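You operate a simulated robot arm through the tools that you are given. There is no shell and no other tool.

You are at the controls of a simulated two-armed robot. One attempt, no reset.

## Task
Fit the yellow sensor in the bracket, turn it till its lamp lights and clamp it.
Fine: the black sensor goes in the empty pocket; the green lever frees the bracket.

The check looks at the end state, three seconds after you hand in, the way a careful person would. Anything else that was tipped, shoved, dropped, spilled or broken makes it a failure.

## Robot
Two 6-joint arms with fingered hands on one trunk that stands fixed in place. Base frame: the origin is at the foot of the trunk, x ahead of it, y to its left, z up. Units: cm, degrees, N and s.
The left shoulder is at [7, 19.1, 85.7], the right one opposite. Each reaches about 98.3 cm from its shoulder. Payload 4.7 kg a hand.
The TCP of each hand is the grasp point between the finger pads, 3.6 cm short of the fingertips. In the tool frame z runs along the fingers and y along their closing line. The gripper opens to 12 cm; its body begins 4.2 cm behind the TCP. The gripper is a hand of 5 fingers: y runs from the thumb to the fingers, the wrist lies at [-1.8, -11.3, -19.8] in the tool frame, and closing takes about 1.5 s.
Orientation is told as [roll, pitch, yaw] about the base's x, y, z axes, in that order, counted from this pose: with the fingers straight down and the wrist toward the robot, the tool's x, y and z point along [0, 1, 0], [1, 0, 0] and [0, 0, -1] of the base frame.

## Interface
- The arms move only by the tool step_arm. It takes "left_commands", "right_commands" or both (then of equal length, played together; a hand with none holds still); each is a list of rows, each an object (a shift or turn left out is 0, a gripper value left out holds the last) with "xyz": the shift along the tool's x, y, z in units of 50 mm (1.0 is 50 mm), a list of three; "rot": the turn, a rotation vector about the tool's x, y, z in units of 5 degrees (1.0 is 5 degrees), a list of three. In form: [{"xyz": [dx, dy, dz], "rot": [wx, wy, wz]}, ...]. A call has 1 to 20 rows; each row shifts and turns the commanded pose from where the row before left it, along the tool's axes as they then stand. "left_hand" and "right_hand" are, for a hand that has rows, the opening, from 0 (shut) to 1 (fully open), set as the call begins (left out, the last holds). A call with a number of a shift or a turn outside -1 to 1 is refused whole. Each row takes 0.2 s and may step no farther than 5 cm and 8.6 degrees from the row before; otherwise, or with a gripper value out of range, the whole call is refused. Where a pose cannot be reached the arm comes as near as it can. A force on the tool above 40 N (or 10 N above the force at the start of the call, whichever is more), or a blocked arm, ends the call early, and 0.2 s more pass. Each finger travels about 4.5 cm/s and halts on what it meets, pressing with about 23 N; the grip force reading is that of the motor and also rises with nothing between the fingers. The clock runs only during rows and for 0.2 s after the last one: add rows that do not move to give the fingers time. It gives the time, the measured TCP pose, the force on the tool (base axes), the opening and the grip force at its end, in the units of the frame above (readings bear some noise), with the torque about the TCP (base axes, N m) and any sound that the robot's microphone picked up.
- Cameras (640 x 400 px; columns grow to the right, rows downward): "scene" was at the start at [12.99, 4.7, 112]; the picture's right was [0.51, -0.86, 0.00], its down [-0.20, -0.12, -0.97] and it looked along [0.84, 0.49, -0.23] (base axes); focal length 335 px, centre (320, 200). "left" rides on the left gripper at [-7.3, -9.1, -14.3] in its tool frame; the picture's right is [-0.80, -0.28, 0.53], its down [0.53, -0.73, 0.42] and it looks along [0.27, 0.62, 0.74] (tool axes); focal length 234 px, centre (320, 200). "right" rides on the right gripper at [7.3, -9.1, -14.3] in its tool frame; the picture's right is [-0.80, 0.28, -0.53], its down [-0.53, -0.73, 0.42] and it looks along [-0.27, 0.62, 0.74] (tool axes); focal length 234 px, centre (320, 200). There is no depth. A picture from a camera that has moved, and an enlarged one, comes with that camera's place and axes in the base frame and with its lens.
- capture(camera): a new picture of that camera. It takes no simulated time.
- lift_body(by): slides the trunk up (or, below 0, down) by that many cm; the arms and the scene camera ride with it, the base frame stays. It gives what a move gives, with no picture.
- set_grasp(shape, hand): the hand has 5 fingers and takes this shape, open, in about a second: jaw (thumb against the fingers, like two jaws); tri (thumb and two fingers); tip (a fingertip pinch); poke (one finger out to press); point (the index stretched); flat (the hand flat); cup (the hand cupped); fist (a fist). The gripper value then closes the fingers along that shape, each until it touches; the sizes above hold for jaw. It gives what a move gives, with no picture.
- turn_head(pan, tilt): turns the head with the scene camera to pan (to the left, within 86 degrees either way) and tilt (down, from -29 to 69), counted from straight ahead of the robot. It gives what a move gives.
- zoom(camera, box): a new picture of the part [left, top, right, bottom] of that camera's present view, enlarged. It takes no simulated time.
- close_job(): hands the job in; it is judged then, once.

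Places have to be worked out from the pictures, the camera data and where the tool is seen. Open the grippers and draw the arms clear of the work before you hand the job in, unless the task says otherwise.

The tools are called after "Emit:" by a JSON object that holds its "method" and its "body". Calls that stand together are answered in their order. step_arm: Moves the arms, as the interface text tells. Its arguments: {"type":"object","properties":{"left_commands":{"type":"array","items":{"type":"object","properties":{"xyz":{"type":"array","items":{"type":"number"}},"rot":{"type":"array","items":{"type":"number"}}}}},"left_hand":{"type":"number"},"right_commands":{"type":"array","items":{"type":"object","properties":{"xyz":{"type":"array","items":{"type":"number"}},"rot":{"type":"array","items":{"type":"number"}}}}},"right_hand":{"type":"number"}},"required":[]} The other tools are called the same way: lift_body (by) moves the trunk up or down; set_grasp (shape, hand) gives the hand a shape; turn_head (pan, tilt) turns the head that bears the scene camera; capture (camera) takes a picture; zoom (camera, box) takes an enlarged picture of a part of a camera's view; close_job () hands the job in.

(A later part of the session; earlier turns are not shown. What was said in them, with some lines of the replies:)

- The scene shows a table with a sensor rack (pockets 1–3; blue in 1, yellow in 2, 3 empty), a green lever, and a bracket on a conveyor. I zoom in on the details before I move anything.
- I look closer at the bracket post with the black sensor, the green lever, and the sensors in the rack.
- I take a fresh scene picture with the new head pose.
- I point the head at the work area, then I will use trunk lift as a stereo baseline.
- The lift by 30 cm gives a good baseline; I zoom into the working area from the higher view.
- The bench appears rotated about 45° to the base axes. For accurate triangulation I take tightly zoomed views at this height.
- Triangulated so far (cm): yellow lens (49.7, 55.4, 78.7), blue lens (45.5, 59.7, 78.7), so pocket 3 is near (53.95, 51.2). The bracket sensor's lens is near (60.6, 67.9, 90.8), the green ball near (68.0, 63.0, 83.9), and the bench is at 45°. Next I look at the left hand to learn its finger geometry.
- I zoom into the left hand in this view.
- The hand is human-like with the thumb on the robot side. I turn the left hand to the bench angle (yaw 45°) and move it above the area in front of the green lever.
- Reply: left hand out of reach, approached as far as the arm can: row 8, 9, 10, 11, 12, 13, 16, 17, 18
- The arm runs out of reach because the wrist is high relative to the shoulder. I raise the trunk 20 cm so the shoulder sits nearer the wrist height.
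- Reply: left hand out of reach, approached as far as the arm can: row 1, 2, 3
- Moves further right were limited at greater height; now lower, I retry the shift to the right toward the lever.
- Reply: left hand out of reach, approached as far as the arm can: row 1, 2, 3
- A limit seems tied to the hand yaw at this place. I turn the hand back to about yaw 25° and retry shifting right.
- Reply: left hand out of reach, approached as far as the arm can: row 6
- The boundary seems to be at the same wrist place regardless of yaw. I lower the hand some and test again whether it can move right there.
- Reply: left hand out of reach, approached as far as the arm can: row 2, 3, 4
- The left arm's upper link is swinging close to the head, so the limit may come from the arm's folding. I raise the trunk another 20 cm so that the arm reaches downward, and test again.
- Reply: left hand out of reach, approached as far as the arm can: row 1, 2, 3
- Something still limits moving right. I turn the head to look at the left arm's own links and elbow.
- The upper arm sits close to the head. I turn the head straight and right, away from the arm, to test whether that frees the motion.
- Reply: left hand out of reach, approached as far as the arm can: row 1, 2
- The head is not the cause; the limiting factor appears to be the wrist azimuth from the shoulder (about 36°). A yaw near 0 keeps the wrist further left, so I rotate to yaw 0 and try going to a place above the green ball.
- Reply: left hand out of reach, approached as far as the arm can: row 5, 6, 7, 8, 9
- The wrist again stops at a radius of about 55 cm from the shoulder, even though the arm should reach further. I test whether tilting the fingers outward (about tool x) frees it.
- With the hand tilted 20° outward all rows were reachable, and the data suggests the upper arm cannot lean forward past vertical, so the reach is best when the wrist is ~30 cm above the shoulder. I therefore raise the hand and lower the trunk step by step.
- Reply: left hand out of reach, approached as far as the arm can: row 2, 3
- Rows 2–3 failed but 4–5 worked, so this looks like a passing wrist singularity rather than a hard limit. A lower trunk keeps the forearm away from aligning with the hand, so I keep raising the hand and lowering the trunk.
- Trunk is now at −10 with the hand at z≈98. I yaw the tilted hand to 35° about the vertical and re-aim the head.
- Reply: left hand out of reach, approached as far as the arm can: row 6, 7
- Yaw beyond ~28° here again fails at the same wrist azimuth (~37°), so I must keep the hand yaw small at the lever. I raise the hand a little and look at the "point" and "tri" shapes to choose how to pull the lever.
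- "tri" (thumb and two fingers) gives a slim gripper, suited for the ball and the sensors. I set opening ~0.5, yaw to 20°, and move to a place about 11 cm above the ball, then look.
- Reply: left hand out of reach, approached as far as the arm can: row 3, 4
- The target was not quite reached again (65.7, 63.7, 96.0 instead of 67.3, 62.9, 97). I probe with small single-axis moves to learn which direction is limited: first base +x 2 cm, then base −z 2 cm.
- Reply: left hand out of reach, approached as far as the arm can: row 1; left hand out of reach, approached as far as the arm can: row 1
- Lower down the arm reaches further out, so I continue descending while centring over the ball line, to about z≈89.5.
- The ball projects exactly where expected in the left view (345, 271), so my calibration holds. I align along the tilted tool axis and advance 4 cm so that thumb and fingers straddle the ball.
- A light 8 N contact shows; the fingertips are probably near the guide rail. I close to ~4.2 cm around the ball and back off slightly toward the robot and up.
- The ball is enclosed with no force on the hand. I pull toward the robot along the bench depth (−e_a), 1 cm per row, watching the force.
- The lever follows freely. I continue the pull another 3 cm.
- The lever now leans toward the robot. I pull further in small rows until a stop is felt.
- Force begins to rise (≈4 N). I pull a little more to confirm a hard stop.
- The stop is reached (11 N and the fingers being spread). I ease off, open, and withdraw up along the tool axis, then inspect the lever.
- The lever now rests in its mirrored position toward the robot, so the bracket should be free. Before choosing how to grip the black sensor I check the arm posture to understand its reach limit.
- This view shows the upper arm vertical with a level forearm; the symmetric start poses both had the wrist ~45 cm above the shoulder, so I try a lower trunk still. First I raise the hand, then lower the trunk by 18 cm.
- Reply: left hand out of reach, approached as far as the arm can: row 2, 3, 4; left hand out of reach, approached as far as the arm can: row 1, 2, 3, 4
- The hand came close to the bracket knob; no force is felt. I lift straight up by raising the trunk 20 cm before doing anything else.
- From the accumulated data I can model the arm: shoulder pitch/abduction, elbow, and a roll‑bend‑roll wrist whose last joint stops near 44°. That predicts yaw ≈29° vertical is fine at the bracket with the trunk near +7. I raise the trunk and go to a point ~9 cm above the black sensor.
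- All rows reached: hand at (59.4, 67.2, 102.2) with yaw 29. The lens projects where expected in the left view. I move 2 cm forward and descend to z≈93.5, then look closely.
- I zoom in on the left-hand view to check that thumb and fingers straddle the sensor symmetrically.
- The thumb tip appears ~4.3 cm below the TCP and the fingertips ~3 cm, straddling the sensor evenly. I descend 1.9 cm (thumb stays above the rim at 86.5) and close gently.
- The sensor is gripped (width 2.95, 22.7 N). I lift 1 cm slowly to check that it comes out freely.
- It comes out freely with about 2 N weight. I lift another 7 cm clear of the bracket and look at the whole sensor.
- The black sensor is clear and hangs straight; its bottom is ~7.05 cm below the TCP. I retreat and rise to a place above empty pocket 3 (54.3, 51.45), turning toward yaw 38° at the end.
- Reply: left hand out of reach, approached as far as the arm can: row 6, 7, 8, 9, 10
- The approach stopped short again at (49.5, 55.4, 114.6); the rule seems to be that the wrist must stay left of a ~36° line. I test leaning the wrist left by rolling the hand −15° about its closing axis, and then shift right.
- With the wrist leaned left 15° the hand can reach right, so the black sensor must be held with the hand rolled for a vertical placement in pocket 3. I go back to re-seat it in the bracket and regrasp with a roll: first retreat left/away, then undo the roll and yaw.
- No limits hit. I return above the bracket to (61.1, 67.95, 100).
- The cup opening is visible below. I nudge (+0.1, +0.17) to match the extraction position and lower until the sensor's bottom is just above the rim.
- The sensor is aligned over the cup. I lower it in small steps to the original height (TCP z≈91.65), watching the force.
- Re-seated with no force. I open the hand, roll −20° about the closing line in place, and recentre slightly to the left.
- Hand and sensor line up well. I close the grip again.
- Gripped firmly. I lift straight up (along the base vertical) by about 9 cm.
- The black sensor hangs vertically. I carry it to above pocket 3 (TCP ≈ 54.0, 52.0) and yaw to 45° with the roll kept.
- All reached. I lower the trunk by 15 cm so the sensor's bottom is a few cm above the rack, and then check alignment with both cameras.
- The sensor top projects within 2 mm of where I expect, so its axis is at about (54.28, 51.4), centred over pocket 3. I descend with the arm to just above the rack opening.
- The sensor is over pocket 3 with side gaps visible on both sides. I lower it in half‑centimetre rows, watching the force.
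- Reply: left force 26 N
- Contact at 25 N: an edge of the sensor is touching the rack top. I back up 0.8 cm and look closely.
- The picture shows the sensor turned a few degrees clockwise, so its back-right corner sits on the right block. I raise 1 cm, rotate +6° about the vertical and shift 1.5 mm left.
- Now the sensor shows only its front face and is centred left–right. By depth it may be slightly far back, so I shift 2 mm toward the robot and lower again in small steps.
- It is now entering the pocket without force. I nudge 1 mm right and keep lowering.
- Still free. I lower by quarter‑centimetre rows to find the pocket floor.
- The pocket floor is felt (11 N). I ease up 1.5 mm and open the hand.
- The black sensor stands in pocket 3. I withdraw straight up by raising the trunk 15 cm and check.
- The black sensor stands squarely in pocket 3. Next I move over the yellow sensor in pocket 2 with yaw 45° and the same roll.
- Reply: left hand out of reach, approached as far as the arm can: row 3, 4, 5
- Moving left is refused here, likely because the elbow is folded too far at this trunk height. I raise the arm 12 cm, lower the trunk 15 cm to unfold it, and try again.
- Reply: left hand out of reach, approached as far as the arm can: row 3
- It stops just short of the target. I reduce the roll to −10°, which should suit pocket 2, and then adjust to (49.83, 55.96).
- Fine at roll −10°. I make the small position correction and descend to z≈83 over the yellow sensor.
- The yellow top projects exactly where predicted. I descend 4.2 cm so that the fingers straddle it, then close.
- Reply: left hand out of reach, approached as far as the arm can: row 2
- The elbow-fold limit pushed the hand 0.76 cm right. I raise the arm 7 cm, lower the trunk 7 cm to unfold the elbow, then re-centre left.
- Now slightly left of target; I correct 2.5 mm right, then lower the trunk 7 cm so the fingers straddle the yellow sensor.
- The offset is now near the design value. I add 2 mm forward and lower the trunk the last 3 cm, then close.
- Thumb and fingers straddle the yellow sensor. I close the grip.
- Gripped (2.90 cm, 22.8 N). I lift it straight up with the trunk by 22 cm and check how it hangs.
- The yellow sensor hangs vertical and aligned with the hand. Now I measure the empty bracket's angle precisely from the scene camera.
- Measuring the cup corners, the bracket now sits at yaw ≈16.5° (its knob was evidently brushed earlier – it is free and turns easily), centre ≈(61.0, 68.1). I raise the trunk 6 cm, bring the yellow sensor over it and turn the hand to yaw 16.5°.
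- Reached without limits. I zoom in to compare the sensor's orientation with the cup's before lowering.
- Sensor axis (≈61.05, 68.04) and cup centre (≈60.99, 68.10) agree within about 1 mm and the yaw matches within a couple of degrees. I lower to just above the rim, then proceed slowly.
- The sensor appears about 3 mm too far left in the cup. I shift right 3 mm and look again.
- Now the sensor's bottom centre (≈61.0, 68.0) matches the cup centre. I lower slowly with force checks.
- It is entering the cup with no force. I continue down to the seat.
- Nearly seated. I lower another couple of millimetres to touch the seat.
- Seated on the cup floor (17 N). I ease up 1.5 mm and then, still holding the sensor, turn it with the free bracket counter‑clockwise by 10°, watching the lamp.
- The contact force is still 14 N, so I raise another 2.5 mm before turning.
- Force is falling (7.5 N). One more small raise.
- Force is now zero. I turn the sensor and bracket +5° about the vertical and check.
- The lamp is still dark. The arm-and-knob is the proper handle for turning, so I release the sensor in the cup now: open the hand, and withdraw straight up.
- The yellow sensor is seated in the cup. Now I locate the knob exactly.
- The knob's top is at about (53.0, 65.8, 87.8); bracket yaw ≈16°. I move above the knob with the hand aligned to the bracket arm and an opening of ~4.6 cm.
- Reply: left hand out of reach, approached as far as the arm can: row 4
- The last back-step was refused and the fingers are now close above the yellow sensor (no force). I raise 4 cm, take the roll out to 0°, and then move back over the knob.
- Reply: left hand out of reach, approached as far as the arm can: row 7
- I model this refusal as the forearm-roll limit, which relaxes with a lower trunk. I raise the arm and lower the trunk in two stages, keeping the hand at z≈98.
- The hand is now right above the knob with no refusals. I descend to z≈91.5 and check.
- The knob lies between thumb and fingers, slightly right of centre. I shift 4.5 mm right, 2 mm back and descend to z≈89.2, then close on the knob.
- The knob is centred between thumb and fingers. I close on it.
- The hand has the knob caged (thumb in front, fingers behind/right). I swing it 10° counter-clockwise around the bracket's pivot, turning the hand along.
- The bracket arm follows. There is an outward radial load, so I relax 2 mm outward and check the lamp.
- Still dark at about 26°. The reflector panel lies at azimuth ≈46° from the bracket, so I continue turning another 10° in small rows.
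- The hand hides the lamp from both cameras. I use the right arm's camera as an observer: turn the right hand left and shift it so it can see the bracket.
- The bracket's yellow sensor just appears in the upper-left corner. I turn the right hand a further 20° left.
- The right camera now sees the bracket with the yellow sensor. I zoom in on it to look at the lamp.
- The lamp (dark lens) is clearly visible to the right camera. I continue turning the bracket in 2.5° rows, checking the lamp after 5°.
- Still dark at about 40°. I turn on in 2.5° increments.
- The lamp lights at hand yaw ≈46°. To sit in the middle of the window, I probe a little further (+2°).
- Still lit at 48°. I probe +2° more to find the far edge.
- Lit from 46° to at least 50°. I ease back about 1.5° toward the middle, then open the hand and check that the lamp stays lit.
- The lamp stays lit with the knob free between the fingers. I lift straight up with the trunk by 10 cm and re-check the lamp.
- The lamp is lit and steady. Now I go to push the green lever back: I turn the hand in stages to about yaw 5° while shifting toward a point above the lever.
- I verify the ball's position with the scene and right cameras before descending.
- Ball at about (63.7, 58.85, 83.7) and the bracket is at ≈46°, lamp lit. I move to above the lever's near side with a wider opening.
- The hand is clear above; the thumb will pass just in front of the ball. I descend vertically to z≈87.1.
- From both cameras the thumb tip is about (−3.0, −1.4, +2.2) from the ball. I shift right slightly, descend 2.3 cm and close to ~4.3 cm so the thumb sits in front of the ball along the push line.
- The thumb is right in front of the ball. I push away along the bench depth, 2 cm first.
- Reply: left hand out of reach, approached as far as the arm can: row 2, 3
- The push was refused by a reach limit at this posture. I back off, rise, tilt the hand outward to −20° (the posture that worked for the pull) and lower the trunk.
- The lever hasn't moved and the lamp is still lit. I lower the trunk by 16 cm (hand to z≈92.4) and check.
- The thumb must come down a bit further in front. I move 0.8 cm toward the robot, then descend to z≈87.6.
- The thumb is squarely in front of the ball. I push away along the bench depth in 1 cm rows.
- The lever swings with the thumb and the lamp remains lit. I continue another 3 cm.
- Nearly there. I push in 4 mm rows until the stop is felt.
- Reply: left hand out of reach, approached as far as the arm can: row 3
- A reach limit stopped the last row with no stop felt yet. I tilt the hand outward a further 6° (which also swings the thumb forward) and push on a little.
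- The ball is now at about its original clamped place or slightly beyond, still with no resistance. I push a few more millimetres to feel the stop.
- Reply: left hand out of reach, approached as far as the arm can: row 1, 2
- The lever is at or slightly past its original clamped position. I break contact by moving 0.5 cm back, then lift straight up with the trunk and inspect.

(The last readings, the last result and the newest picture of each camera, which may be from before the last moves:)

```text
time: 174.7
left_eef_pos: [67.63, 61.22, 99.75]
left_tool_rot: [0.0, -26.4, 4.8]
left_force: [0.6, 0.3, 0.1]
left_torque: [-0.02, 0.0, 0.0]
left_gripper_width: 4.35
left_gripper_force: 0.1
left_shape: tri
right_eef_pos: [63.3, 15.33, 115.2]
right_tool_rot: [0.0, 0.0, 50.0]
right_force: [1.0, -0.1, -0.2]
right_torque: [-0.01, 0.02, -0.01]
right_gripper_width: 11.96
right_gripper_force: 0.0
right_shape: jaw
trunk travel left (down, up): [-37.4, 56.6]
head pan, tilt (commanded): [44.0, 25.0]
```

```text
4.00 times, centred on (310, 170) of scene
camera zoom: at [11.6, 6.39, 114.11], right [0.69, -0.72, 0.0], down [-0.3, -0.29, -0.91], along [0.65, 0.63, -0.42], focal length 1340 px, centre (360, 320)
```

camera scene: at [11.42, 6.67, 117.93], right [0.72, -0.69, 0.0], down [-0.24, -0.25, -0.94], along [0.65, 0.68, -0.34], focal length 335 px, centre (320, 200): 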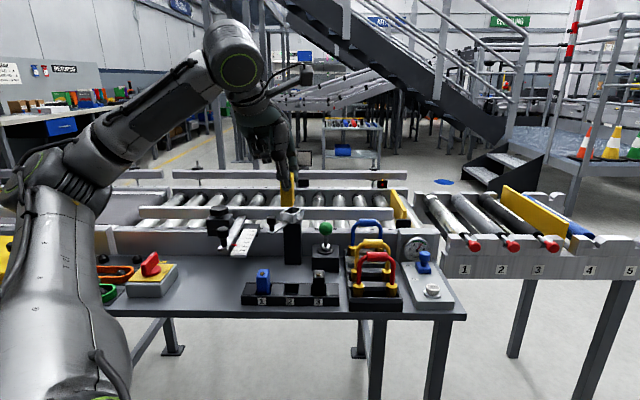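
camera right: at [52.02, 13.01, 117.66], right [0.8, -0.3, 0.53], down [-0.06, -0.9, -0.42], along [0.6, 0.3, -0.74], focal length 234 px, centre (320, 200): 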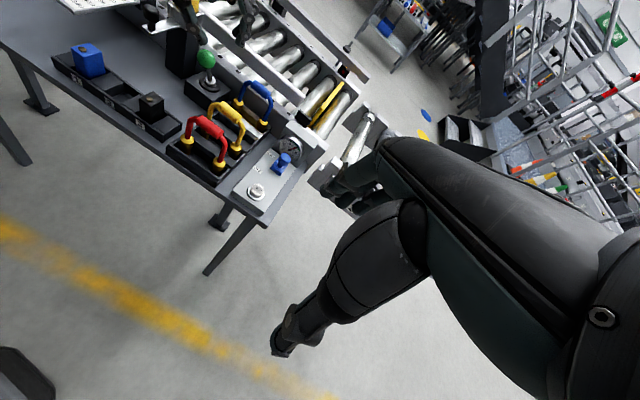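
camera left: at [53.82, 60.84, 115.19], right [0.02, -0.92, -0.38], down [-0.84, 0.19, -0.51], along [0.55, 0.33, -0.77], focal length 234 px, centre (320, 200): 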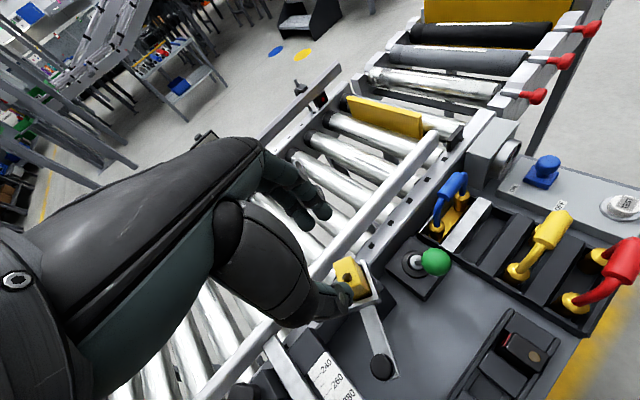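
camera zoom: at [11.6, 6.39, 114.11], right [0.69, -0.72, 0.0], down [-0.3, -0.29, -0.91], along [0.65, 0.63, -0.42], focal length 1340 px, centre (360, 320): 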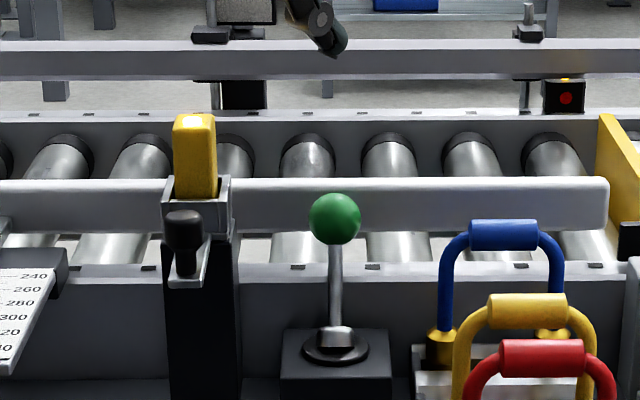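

The lamp is lit and the lever leans away at its original angle. I now retract the left hand up and back, clear of the work.

Emit:
{"method": "step_arm", "body": {"left_commands": [{"xyz": [0, 0.356, -0.716]}, {"xyz": [0, 0.356, -0.716]}, {"xyz": [0, -0.67, -0.333]}, {"xyz": [0, -0.67, -0.333]}, {"xyz": [0, -0.67, -0.333]}, {"xyz": [0, -0.67, -0.333]}]}}

Emit:
{"method": "lift_body", "body": {"by": -4}}

Emit:
{"method": "turn_head", "body": {"pan": 40, "tilt": 30}}

Emit:
{"method": "capture", "body": {"camera": "scene"}}

Emit:
{"method": "zoom", "body": {"camera": "scene", "box": [260, 115, 308, 145]}}

```text
time: 176.1
left_eef_pos: [57.38, 59.69, 108.35]
left_tool_rot: [0.2, -26.6, 4.8]
left_force: [-0.7, -1.5, 1.3]
left_torque: [0.03, 0.01, 0.02]
left_gripper_width: 4.32
left_gripper_force: 0.0
left_shape: tri
left hand out of reach, approached as far as the arm can: row 5, 6
right_eef_pos: [63.22, 14.9, 115.5]
right_tool_rot: [0.0, -0.3, 49.9]
right_force: [-0.6, -1.1, 0.8]
right_torque: [0.09, -0.06, 0.03]
right_gripper_width: 12.0
right_gripper_force: 0.1
right_shape: jaw
trunk travel left (down, up): [-37.4, 56.6]
head pan, tilt (commanded): [44.0, 25.0]
```

```text
time: 177.0
left_eef_pos: [57.46, 60.06, 103.9]
left_tool_rot: [0.0, -26.4, 5.0]
left_force: [-0.5, -0.8, -0.1]
left_torque: [0.01, 0.04, 0.0]
left_gripper_width: 4.32
left_gripper_force: 0.1
left_shape: tri
right_eef_pos: [63.21, 15.39, 111.5]
right_tool_rot: [0.0, 0.0, 50.0]
right_force: [-0.6, 0.5, 0.0]
right_torque: [0.03, 0.0, -0.01]
right_gripper_width: 11.96
right_gripper_force: 0.0
right_shape: jaw
trunk travel left (down, up): [-33.4, 60.6]
head pan, tilt (commanded): [44.0, 25.0]
```

```text
time: 177.6
left_eef_pos: [57.52, 60.07, 103.95]
left_tool_rot: [0.1, -26.2, 4.9]
left_force: [-0.2, 0.7, 1.4]
left_torque: [0.02, -0.02, -0.04]
left_gripper_width: 4.31
left_gripper_force: 0.0
left_shape: tri
right_eef_pos: [63.37, 15.33, 111.31]
right_tool_rot: [0.0, 0.0, 49.9]
right_force: [0.1, 0.6, 1.0]
right_torque: [-0.02, 0.0, -0.01]
right_gripper_width: 11.99
right_gripper_force: 0.0
right_shape: jaw
trunk travel left (down, up): [-33.4, 60.6]
head pan, tilt (commanded): [40.0, 30.0]
```

```text
taken
camera scene: at [11.88, 5.8, 109.33], right [0.64, -0.77, 0.0], down [-0.38, -0.32, -0.87], along [0.66, 0.56, -0.5], focal length 335 px, centre (320, 200)
```

scene: 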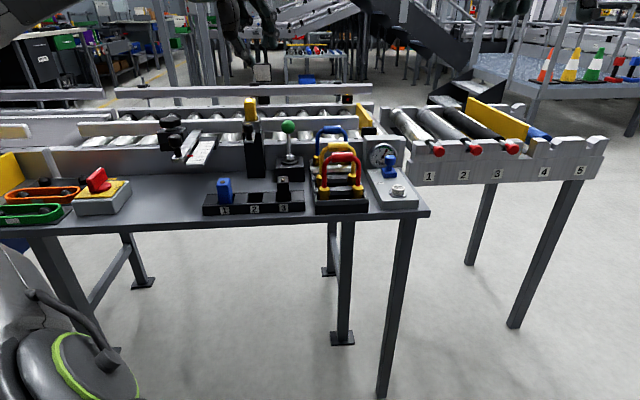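

```text
13.33 times, centred on (284, 130) of scene
camera zoom: at [11.88, 5.8, 109.33], right [0.64, -0.77, 0.0], down [-0.38, -0.32, -0.87], along [0.66, 0.56, -0.5], focal length 4468 px, centre (800, 1133)
```

zoom: 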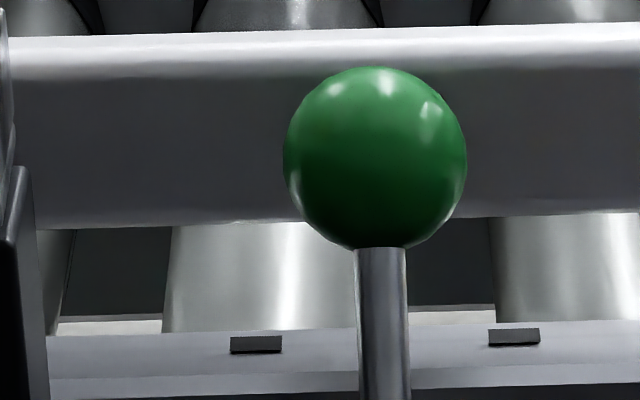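

The lever ball is at exactly its original clamped position (same pixels as at the start). I check the bracket's lamp, the rack and the rest of the bench.

Emit:
{"method": "zoom", "body": {"camera": "scene", "box": [195, 90, 315, 220]}}

Emit:
{"method": "zoom", "body": {"camera": "right", "box": [130, 0, 250, 120]}}

Emit:
{"method": "zoom", "body": {"camera": "scene", "box": [0, 80, 440, 240]}}

```text
3.08 times, centred on (255, 155) of scene
camera zoom: at [11.88, 5.8, 109.33], right [0.64, -0.77, 0.0], down [-0.38, -0.32, -0.87], along [0.66, 0.56, -0.5], focal length 1031 px, centre (520, 338)
```

zoom: 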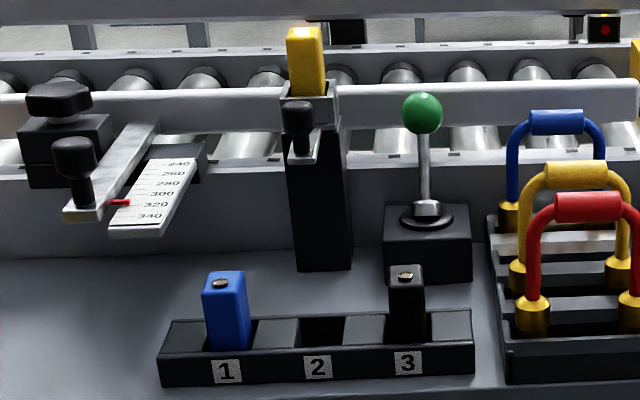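

```text
3.33 times, centred on (190, 60) of right
camera zoom: at [52.05, 13.04, 125.63], right [0.8, -0.3, 0.53], down [-0.06, -0.9, -0.42], along [0.6, 0.3, -0.74], focal length 781 px, centre (753, 667)
```

zoom: 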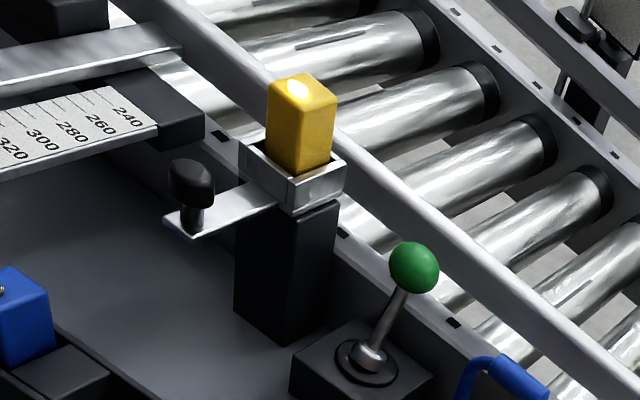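

```text
1.45 times, centred on (220, 160) of scene
camera zoom: at [11.88, 5.8, 109.33], right [0.64, -0.77, 0.0], down [-0.38, -0.32, -0.87], along [0.66, 0.56, -0.5], focal length 487 px, centre (466, 258)
```

zoom: 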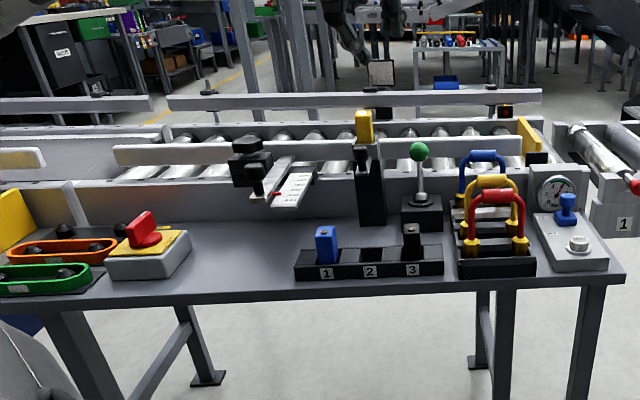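

Everything checks: lamp lit, yellow seated, black in pocket 3, lever clamped, ruler and other items unchanged. I now retract the left arm toward its start pose and return the right arm too.

Emit:
{"method": "step_arm", "body": {"left_commands": [{"rot": [0.88, 0, 0]}, {"rot": [0.88, 0, 0]}, {"rot": [0.88, 0, 0]}, {"rot": [0.88, 0, 0]}, {"rot": [0.88, 0, 0]}, {"rot": [0.88, 0, 0]}, {"xyz": [-0.2, -0.5, -0.1]}, {"xyz": [-0.3, -0.5, -0.1]}, {"xyz": [-0.4, -0.5, -0.05]}, {"xyz": [-0.5, -0.5, 0]}, {"xyz": [-0.5, -0.5, 0]}, {"xyz": [-0.4, -0.5, 0]}]}}

Emit:
{"method": "step_arm", "body": {"right_commands": [{"rot": [0, 0, 1], "xyz": [-0.2, 0.2, 0]}, {"rot": [0, 0, 1], "xyz": [-0.2, 0.2, 0]}, {"rot": [0, 0, 1], "xyz": [-0.2, 0.2, 0]}, {"rot": [0, 0, 1], "xyz": [-0.2, 0.2, 0]}, {"rot": [0, 0, 1], "xyz": [-0.2, 0, 0]}, {"rot": [0, 0, 1], "xyz": [-0.2, 0, 0]}, {"rot": [0, 0, 1], "xyz": [-0.2, 0, 0]}, {"rot": [0, 0, 1], "xyz": [-0.2, 0, 0]}, {"rot": [0, 0, 1], "xyz": [-0.2, 0, 0]}, {"rot": [0, 0, 1], "xyz": [-0.2, 0, 0]}]}}

Emit:
{"method": "capture", "body": {"camera": "scene"}}

```text
time: 180.2
left_eef_pos: [43.41, 47.19, 105.22]
left_tool_rot: [-0.1, 0.0, 4.9]
left_force: [-0.1, -0.2, 0.4]
left_torque: [0.0, 0.0, -0.04]
left_gripper_width: 4.33
left_gripper_force: 0.0
left_shape: tri
right_eef_pos: [63.28, 15.3, 111.36]
right_tool_rot: [-0.1, 0.0, 49.9]
right_force: [-0.1, -0.3, 0.6]
right_torque: [-0.01, -0.02, 0.01]
right_gripper_width: 11.96
right_gripper_force: 0.1
right_shape: jaw
trunk travel left (down, up): [-33.4, 60.6]
head pan, tilt (commanded): [40.0, 30.0]
```

```text
time: 182.4
left_eef_pos: [43.39, 47.39, 105.26]
left_tool_rot: [0.0, 0.0, 4.8]
left_force: [0.0, 0.1, 0.3]
left_torque: [0.0, 0.0, -0.01]
left_gripper_width: 4.32
left_gripper_force: 0.1
left_shape: tri
right_eef_pos: [70.88, 9.46, 111.37]
right_tool_rot: [-0.1, 0.0, -0.1]
right_force: [0.4, -0.3, -0.5]
right_torque: [-0.01, -0.01, 0.04]
right_gripper_width: 11.94
right_gripper_force: 0.0
right_shape: jaw
trunk travel left (down, up): [-33.4, 60.6]
head pan, tilt (commanded): [40.0, 30.0]
```

```text
taken
camera scene: at [11.87, 5.78, 109.33], right [0.64, -0.77, 0.0], down [-0.38, -0.32, -0.87], along [0.66, 0.56, -0.5], focal length 335 px, centre (320, 200)
```

scene: 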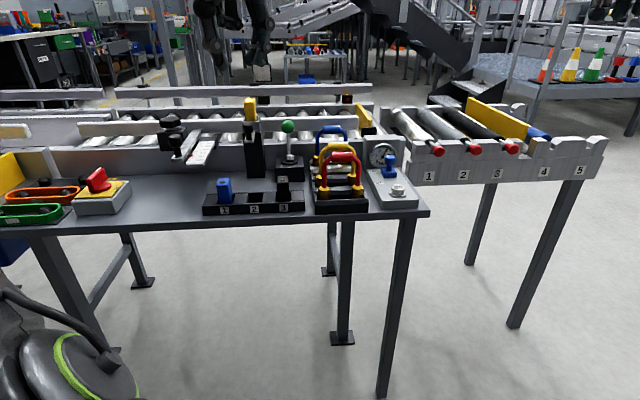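

Both arms are back near their start poses. I open the left hand fully and take a last look at the lamp.

Emit:
{"method": "step_arm", "body": {"left_commands": [{}, {}, {}, {}, {}, {}, {}], "left_hand": 1.0}}

Emit:
{"method": "lift_body", "body": {"by": 15}}

Emit:
{"method": "zoom", "body": {"camera": "scene", "box": [215, 150, 315, 270]}}

```text
time: 184.0
left_eef_pos: [43.55, 47.28, 105.21]
left_tool_rot: [0.0, 0.1, 4.9]
left_force: [0.1, -0.8, -0.1]
left_torque: [0.03, 0.02, -0.03]
left_gripper_width: 11.95
left_gripper_force: 0.1
left_shape: tri
right_eef_pos: [70.85, 9.59, 111.3]
right_tool_rot: [0.0, -0.1, 0.0]
right_force: [0.6, -1.0, 0.4]
right_torque: [0.0, -0.01, 0.01]
right_gripper_width: 11.97
right_gripper_force: 0.1
right_shape: jaw
trunk travel left (down, up): [-33.4, 60.6]
head pan, tilt (commanded): [40.0, 30.0]
```

```text
time: 185.8
left_eef_pos: [43.41, 47.34, 120.28]
left_tool_rot: [0.1, 0.1, 4.9]
left_force: [-0.8, -0.4, 0.9]
left_torque: [0.0, 0.01, 0.01]
left_gripper_width: 11.97
left_gripper_force: 0.1
left_shape: tri
right_eef_pos: [70.9, 9.52, 126.33]
right_tool_rot: [0.1, -0.1, 0.0]
right_force: [-0.5, -0.4, 0.7]
right_torque: [-0.01, -0.01, 0.04]
right_gripper_width: 11.97
right_gripper_force: 0.0
right_shape: jaw
trunk travel left (down, up): [-48.4, 45.6]
head pan, tilt (commanded): [40.0, 30.0]
```

```text
3.33 times, centred on (265, 210) of scene
camera zoom: at [11.89, 5.8, 124.32], right [0.64, -0.77, 0.0], down [-0.38, -0.32, -0.87], along [0.66, 0.56, -0.5], focal length 1117 px, centre (503, 167)
```

zoom: 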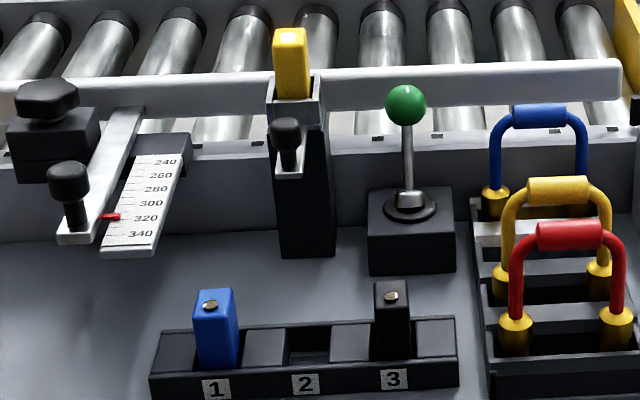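

The final view shows the yellow sensor in the bracket with its lamp lit, the green lever back in its clamped position, and the black sensor standing in pocket 3. Nothing else looks disturbed, both hands are open and the arms are clear, so I hand the job in.

Emit:
{"method": "close_job", "body": {}}

```text
The job is handed in.
```

The yellow sensor is in the bracket, turned until its lamp lit, and clamped, and the job is handed in. The black sensor is in pocket 3.

- **Lamp:** it lit at a bracket angle of about 46° and was still lit in the last picture, after I had clamped the bracket and drawn the arms back.
- **Clamp:** the green lever is back at its starting position; its ball matched the starting picture to within a pixel or two. I did not test the clamp by pushing on the bracket.
- **Black sensor:** it stands upright in pocket 3. On the first try a corner caught the rack at about 25 N; I raised it, turned it 6° and it went in without force.
- **Bracket:** before I took the black sensor out, and after I had freed the lever, my hand brushed the knob and turned the bracket from about 29° to 17°. I turned it to the lamp position later, so this does not affect the result.

In the pictures before I handed in, nothing else on the bench looked moved. Both hands are open and the arms are near where they started.
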